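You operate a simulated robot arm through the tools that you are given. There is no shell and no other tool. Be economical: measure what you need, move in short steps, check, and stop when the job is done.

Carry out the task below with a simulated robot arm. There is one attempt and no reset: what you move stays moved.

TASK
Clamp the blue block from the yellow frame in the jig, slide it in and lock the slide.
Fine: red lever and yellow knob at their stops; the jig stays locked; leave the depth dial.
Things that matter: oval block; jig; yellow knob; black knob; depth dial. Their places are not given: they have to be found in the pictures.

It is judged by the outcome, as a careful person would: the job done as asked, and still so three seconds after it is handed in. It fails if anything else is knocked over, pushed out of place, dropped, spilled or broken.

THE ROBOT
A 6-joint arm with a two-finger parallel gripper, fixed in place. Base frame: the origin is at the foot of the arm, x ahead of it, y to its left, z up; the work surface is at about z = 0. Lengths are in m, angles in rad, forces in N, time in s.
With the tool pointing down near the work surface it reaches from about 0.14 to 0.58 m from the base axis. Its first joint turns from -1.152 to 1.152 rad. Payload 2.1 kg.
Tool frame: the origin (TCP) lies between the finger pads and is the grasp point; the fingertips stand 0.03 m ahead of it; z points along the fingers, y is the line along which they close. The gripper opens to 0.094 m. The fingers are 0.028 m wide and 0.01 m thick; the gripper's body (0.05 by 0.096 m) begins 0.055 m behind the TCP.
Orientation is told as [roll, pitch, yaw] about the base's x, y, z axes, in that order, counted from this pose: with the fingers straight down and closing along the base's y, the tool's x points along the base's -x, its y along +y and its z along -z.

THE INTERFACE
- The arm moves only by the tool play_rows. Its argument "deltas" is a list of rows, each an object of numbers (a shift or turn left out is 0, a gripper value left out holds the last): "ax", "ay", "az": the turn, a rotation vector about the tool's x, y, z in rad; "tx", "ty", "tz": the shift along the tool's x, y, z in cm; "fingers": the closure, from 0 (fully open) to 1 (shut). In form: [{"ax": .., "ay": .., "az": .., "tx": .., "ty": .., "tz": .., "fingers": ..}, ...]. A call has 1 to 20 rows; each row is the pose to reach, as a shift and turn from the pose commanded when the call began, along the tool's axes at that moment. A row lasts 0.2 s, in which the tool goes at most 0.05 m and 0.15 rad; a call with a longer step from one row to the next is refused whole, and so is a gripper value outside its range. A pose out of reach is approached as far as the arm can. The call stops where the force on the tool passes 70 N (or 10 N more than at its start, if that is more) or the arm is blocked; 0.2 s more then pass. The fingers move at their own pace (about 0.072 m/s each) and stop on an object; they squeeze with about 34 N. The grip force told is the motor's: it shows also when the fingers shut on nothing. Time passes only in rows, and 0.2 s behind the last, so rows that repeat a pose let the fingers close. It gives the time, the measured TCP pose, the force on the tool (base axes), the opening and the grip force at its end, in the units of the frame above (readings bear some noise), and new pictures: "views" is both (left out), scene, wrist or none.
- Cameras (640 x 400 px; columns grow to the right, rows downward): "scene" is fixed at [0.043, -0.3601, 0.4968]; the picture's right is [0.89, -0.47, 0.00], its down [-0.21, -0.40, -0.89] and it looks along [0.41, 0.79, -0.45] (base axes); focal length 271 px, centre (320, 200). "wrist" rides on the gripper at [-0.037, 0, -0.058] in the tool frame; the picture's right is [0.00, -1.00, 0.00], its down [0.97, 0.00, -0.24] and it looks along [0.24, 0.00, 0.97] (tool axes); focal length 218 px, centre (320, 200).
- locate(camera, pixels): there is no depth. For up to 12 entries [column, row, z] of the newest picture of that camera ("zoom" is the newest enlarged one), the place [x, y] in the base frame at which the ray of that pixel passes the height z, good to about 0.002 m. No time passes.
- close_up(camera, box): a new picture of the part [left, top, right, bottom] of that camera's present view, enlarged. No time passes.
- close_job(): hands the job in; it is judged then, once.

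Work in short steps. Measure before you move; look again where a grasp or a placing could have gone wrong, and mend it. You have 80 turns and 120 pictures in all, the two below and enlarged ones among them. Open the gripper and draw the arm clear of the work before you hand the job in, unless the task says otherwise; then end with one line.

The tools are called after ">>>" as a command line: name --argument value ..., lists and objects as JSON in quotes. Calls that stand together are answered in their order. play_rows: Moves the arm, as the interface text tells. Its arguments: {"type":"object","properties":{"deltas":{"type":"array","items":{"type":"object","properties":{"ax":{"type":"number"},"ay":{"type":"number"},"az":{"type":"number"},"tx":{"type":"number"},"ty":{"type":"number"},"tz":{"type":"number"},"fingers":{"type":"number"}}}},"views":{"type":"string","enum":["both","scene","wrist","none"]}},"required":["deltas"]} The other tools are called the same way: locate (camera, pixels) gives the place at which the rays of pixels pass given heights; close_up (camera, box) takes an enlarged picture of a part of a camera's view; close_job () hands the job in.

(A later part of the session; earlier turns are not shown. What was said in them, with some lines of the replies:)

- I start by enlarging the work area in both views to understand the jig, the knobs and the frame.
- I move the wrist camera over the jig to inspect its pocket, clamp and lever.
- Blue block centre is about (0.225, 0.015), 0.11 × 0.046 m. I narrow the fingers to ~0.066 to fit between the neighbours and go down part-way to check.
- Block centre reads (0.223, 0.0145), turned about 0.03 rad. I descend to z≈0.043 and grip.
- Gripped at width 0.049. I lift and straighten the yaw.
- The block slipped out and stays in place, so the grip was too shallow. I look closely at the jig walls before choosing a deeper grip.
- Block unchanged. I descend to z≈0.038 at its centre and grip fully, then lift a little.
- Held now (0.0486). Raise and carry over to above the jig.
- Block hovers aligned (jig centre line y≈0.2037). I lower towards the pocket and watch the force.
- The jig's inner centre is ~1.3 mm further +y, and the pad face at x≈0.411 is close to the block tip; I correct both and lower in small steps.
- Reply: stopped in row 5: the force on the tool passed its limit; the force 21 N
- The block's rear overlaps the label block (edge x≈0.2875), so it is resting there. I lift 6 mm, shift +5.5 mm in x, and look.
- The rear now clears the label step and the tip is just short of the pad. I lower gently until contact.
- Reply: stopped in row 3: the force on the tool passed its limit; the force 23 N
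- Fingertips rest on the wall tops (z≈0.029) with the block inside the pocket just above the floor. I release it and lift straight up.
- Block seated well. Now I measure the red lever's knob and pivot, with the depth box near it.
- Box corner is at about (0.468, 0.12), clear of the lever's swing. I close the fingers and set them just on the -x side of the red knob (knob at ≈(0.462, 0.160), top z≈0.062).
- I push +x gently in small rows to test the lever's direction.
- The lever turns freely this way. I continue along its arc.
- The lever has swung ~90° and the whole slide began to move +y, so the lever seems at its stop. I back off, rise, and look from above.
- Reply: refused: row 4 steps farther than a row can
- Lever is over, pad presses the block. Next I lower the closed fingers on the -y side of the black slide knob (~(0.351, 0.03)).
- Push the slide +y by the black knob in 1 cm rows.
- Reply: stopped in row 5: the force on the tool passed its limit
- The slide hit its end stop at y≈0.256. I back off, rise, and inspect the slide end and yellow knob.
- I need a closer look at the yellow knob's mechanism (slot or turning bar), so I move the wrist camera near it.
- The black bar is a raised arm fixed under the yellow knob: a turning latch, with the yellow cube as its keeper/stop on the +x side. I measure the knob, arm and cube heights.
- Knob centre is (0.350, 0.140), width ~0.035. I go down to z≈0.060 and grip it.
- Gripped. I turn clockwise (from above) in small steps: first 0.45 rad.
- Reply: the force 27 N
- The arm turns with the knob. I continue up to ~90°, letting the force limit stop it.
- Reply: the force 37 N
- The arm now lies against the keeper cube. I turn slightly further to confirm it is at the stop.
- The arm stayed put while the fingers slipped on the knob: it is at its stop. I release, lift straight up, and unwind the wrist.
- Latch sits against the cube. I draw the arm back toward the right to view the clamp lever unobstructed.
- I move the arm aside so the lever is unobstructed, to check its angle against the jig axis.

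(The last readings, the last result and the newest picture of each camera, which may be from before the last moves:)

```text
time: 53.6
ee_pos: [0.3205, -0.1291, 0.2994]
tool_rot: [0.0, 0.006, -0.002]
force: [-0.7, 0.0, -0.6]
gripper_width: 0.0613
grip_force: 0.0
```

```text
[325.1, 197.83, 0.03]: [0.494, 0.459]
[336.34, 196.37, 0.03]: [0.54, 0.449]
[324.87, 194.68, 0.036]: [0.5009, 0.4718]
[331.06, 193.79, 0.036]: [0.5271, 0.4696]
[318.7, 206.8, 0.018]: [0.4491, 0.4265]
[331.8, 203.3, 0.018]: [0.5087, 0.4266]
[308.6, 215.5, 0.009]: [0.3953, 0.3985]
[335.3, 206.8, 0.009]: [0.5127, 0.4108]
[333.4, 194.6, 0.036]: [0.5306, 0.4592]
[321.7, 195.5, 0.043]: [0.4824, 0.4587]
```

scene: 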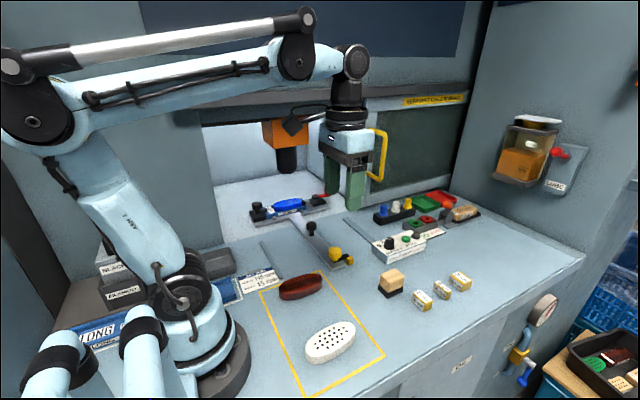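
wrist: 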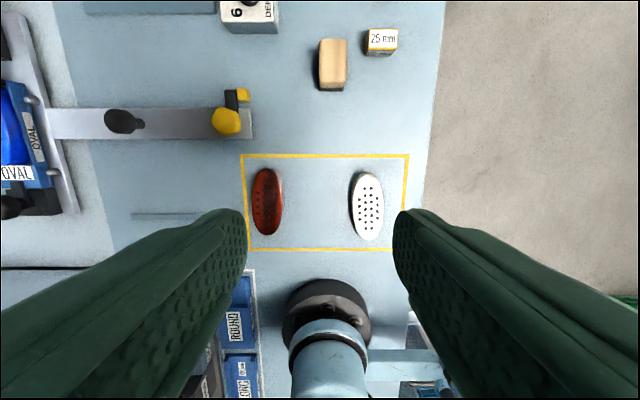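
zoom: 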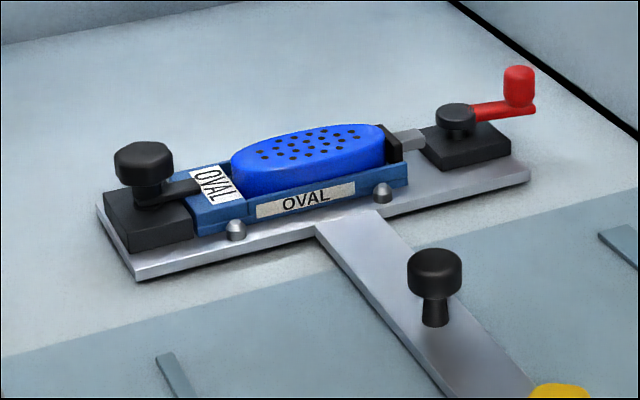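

The lever's arm measures ~82–86° from its start, so I want to prove it is at its stop now that the slide is blocked. It lies beyond the vertical-tool reach (r≈0.67), so I'll use a tilted tool: first a waypoint with yaw toward it, fingers closed.

>>> play_rows --deltas '[{"ty": 4, "tx": 0.5, "az": -0.09, "fingers": 1}, {"ty": 8.5, "tx": 1, "az": -0.18}, {"ty": 13, "tx": 1.5, "az": -0.27}, {"ty": 17.5, "tx": 2, "az": -0.36, "tz": 1}, {"ty": 22, "tx": 3, "az": -0.46, "tz": 2}, {"ty": 26.5, "tx": 3.5, "az": -0.56, "tz": 3}, {"ty": 31, "tx": 4, "az": -0.66, "tz": 4}, {"ty": 33, "tx": 4, "az": -0.73, "tz": 5}, {"ty": 33, "tx": 4, "az": -0.73, "tz": 5}]' --views "scene"

```text
time: 55.6
ee_pos: [0.2813, 0.2005, 0.2488]
tool_rot: [0.004, 0.003, 0.73]
force: [-0.1, -0.5, 0.2]
gripper_width: 0.0001
grip_force: 33.1
```

scene: 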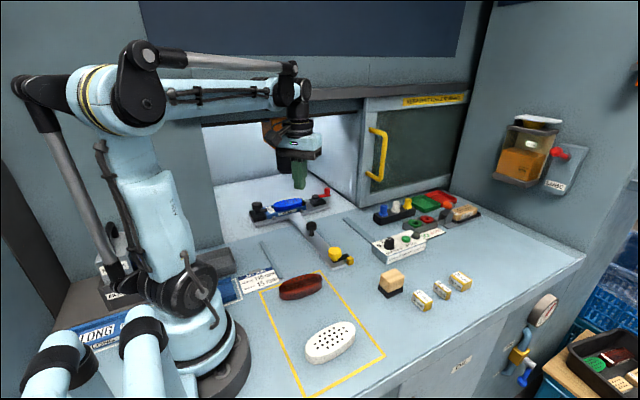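

Clear. Now tilt the tool outward by 0.96 rad in place; the wrist camera should then face the lever.

>>> play_rows --deltas '[{"ay": -0.14}, {"ay": -0.28}, {"ay": -0.42}, {"ay": -0.56}, {"ay": -0.7}, {"ay": -0.84}, {"ay": -0.96}, {"ay": -0.96}]' --views "both"

```text
time: 57.5
ee_pos: [0.2813, 0.2009, 0.2498]
tool_rot: [0.006, -0.956, 0.726]
force: [-0.2, 0.0, 0.4]
gripper_width: 0.0
grip_force: 32.8
```

scene: 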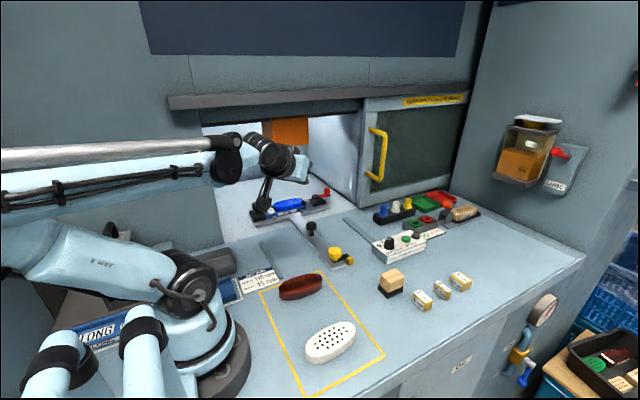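
wrist: 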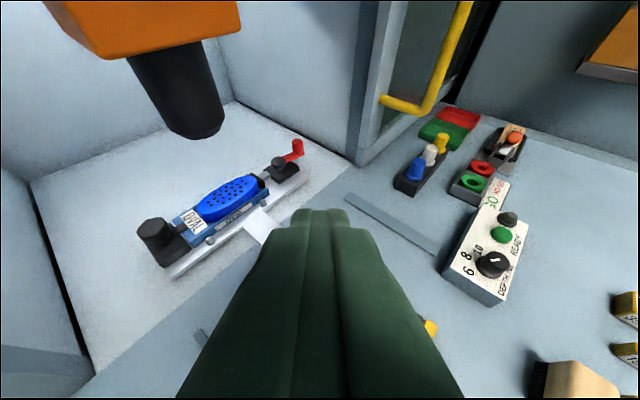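

>>> close_up --camera "wrist" --box '[220, 110, 380, 240]'

>>> locate --camera "wrist" --pixels '[[297, 147, 0.055], [292, 157, 0.033], [278, 164, 0.042], [359, 163, 0.0], [235, 101, 0.0], [309, 178, 0.01], [174, 277, 0.01], [262, 213, 0.01]]'

```text
3.08 times, centred on (300, 175) of wrist
```

zoom: 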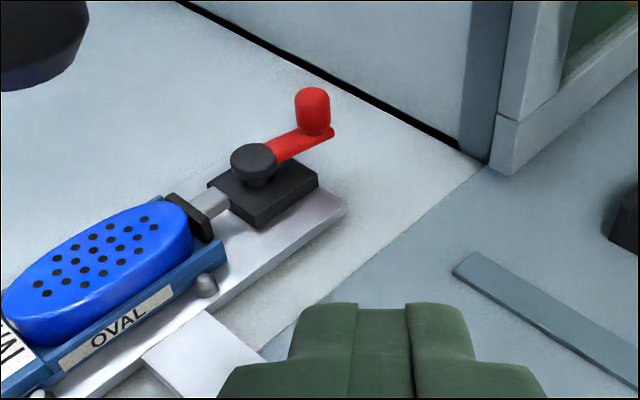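

```text
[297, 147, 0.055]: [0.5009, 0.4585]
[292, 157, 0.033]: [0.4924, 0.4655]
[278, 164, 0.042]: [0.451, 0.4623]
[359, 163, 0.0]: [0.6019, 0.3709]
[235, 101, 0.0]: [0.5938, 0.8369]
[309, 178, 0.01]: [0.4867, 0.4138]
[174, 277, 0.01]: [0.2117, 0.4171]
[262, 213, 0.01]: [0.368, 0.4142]
```

>>> locate --camera "zoom" --pixels '[[284, 160, 0.031], [333, 136, 0.031], [268, 146, 0.036], [298, 129, 0.036], [254, 160, 0.045], [313, 98, 0.063], [318, 128, 0.038], [257, 208, 0.019], [319, 175, 0.019], [345, 207, 0.009], [225, 290, 0.009]]'

```text
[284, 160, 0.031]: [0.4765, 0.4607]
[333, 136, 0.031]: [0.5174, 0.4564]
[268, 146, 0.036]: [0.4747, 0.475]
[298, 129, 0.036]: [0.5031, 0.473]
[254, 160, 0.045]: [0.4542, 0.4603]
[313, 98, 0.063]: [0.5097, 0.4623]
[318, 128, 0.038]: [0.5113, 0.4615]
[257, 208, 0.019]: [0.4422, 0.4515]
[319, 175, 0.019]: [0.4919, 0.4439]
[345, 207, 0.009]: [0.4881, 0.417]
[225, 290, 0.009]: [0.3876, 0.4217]
```

From this view the lever is in line with the jig (~90°), which fits a stop. I still confirm with a light push: approach to a staging point 4 cm above and to the -y side of the knob.

>>> play_rows --deltas '[{"tx": -0.8, "ty": 0.2, "tz": 4.5}, {"tx": -1.6, "ty": 0.4, "tz": 9}, {"tx": -2.4, "ty": 0.6, "tz": 13.5}, {"tx": -3.2, "ty": 0.8, "tz": 18}, {"tx": -4.0, "ty": 1.0, "tz": 22.5}, {"tx": -4.7, "ty": 1.2, "tz": 27}, {"tx": -4.7, "ty": 1.2, "tz": 27}]' --views "both"

```text
time: 59.0
ee_pos: [0.4568, 0.3749, 0.1316]
tool_rot: [0.008, -0.953, 0.726]
force: [-0.2, 0.1, 0.5]
gripper_width: 0.0001
grip_force: 33.4
```

scene: 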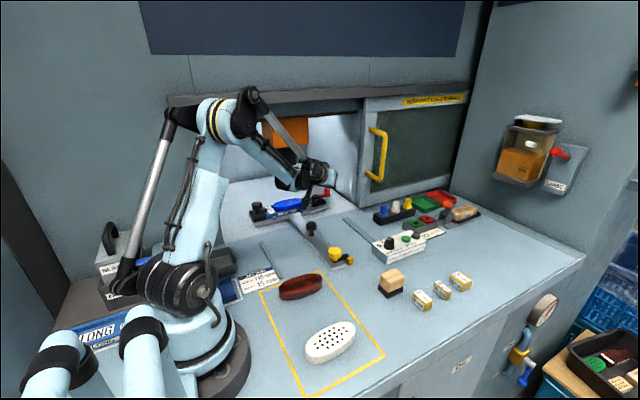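
wrist: 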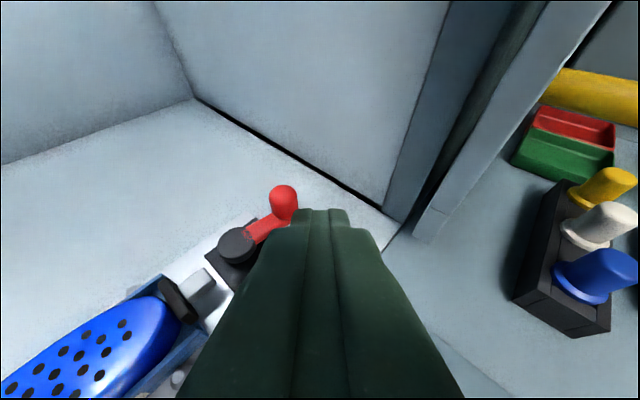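

>>> play_rows --deltas '[{"tx": 1.2, "tz": 3.0}, {"tx": 2.0, "tz": 5.0}, {"tx": 2.5, "tz": 7.1}, {"tx": 2.5, "tz": 7.1}]' --views "wrist"

>>> close_up --camera "scene" --box '[280, 160, 360, 220]'

```text
time: 60.0
ee_pos: [0.4899, 0.4026, 0.0698]
tool_rot: [0.007, -0.956, 0.725]
force: [0.1, -0.6, -0.2]
gripper_width: 0.0001
grip_force: 33.3
```

wrist: 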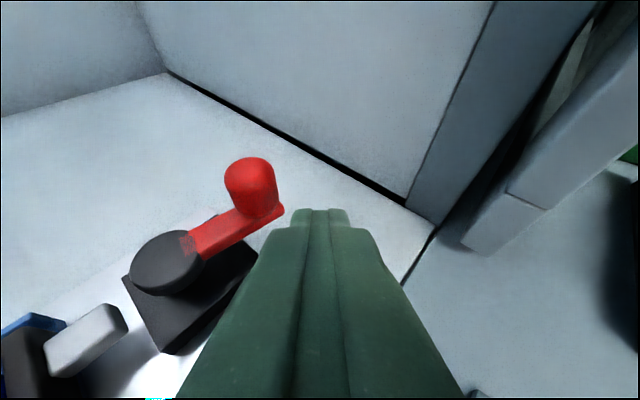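

```text
6.67 times, centred on (320, 190) of scene
```

zoom: 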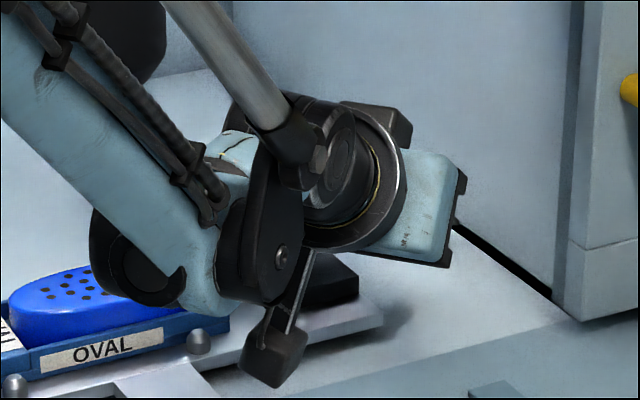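

Fingertips stand on the -y side of the red knob. I push in +Y by small steps; a force stop without motion means the lever is at its stop.

>>> play_rows --deltas '[{"tx": -0.19, "ty": 0.37, "tz": 0.27}, {"tx": -0.38, "ty": 0.75, "tz": 0.54}, {"tx": -0.5, "ty": 0.97, "tz": 0.71}, {"tx": -0.61, "ty": 1.2, "tz": 0.87}, {"tx": -0.72, "ty": 1.42, "tz": 1.03}, {"tx": -0.84, "ty": 1.64, "tz": 1.2}, {"tx": -0.84, "ty": 1.64, "tz": 1.2}]' --views "wrist"

```text
time: 61.6
ee_pos: [0.4932, 0.4231, 0.0698]
tool_rot: [0.001, -0.954, 0.724]
force: [2.7, -20.1, 0.5]
gripper_width: 0.0
grip_force: 32.5
```

wrist: 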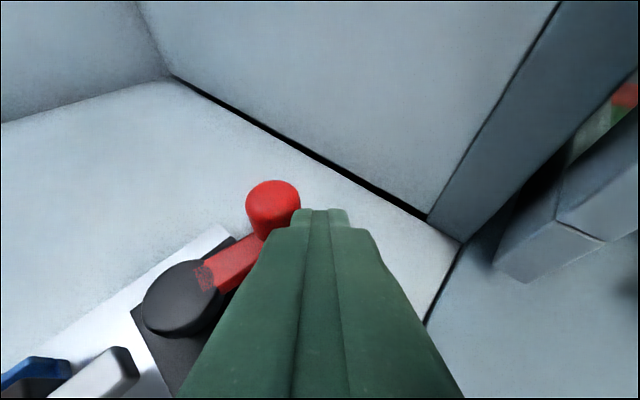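

The lever gives no way under ~20 N (it swung with almost none before), so it is at its stop. I retrace: back off -Y, then withdraw along the tool axis.

>>> play_rows --deltas '[{"tx": 0.5, "ty": -1.0, "tz": -0.7}, {"tx": 0.84, "ty": -1.64, "tz": -1.2}, {"tx": 0, "ty": -1.64, "tz": -4}, {"tx": -1.7, "ty": -1.64, "tz": -8.3}, {"tx": -0.8, "ty": -2, "tz": -13}, {"tx": 0, "ty": -2.2, "tz": -17.5}, {"tx": 0.8, "ty": -2.4, "tz": -22}, {"tx": 1.6, "ty": -2.6, "tz": -26.5}, {"tx": 2.4, "ty": -2.8, "tz": -31}, {"tx": 3.0, "ty": -2.8, "tz": -35}, {"tx": 3.0, "ty": -2.8, "tz": -35}]' --views "both"

>>> close_up --camera "wrist" --box '[100, 110, 340, 260]'

```text
time: 64.0
ee_pos: [0.2817, 0.2038, 0.2481]
tool_rot: [0.007, -0.954, 0.726]
force: [0.2, 0.1, -0.2]
gripper_width: 0.0002
grip_force: 33.3
```

scene: 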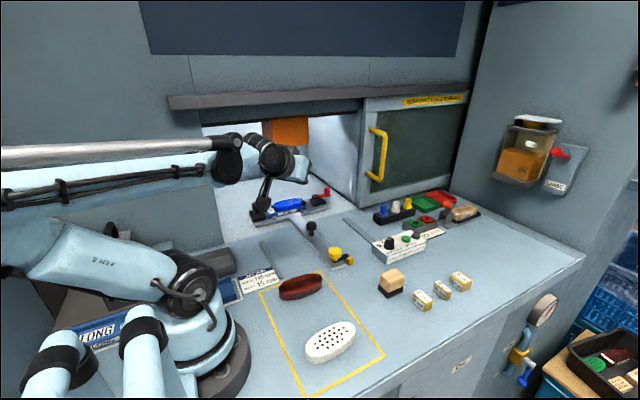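
wrist: 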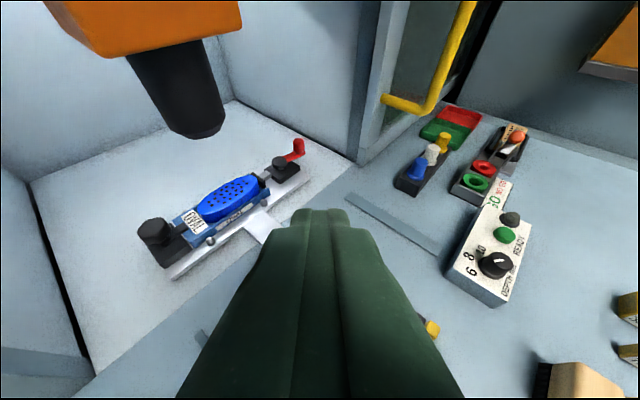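

```text
2.67 times, centred on (220, 185) of wrist
```

zoom: 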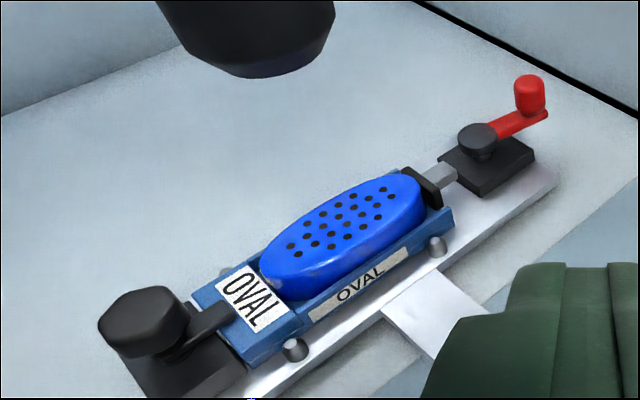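

All in place: block clamped, lever in line, slide in. I straighten the tool, open the gripper and draw back.

>>> play_rows --deltas '[{"ay": 0.14, "fingers": 0}, {"ay": 0.28}, {"ay": 0.42}, {"ay": 0.56}, {"ay": 0.7}, {"ay": 0.84}, {"ay": 0.955}, {"ay": 0.955, "tx": -2, "tz": -2}, {"ay": 0.955, "tx": -2, "tz": -2}]' --views "scene"

>>> close_up --camera "scene" --box '[240, 180, 400, 300]'

```text
time: 66.0
ee_pos: [0.2802, 0.1998, 0.2764]
tool_rot: [0.004, 0.001, 0.73]
force: [-0.1, -0.1, 0.3]
gripper_width: 0.0939
grip_force: 0.1
```

scene: 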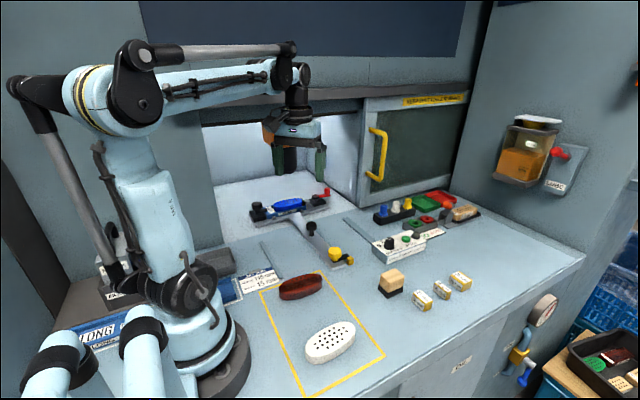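

```text
3.33 times, centred on (320, 240) of scene
```

zoom: 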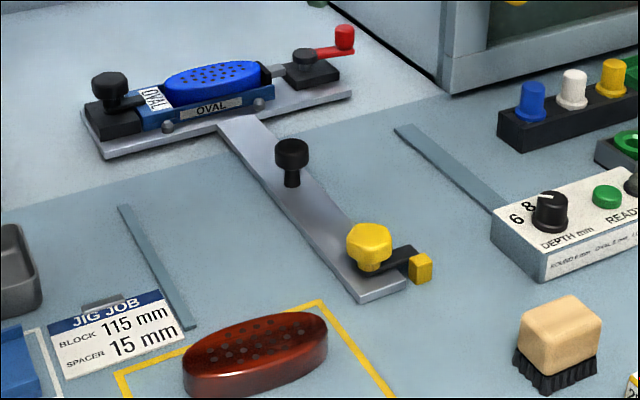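

>>> play_rows --deltas '[{"tx": 2.2, "ty": -2.5, "tz": -2, "az": 0.14}, {"tx": 4.4, "ty": -5, "tz": -4, "az": 0.28}, {"tx": 6.6, "ty": -7.5, "tz": -5.5, "az": 0.42}, {"tx": 8.9, "ty": -10, "tz": -7, "az": 0.56}, {"tx": 11.3, "ty": -12.7, "tz": -7, "az": 0.7}, {"tx": 11.3, "ty": -12.7, "tz": -7, "az": 0.73}]' --views "scene"

```text
time: 67.5
ee_pos: [0.2808, 0.0291, 0.347]
tool_rot: [0.003, 0.002, -0.004]
force: [-0.5, 0.4, 0.4]
gripper_width: 0.094
grip_force: 0.0
```

scene: 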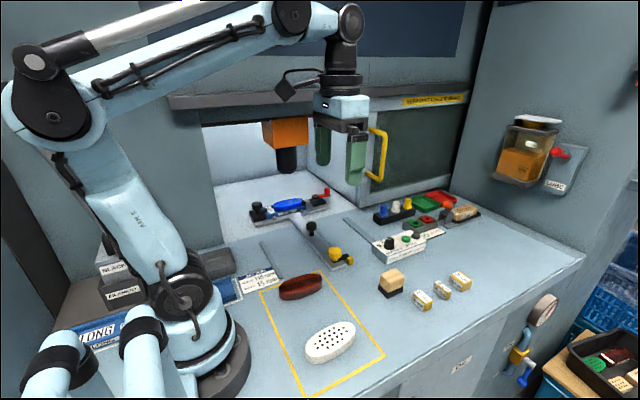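

Everything is in place and the arm is clear, so I hand the job in.

>>> close_job

```text
The job is handed in.
```

The blue block is clamped in the jig with the red lever at its stop, and the slide is fully in and locked by the yellow knob at its stop; I did not touch the jig lock or the depth dial.
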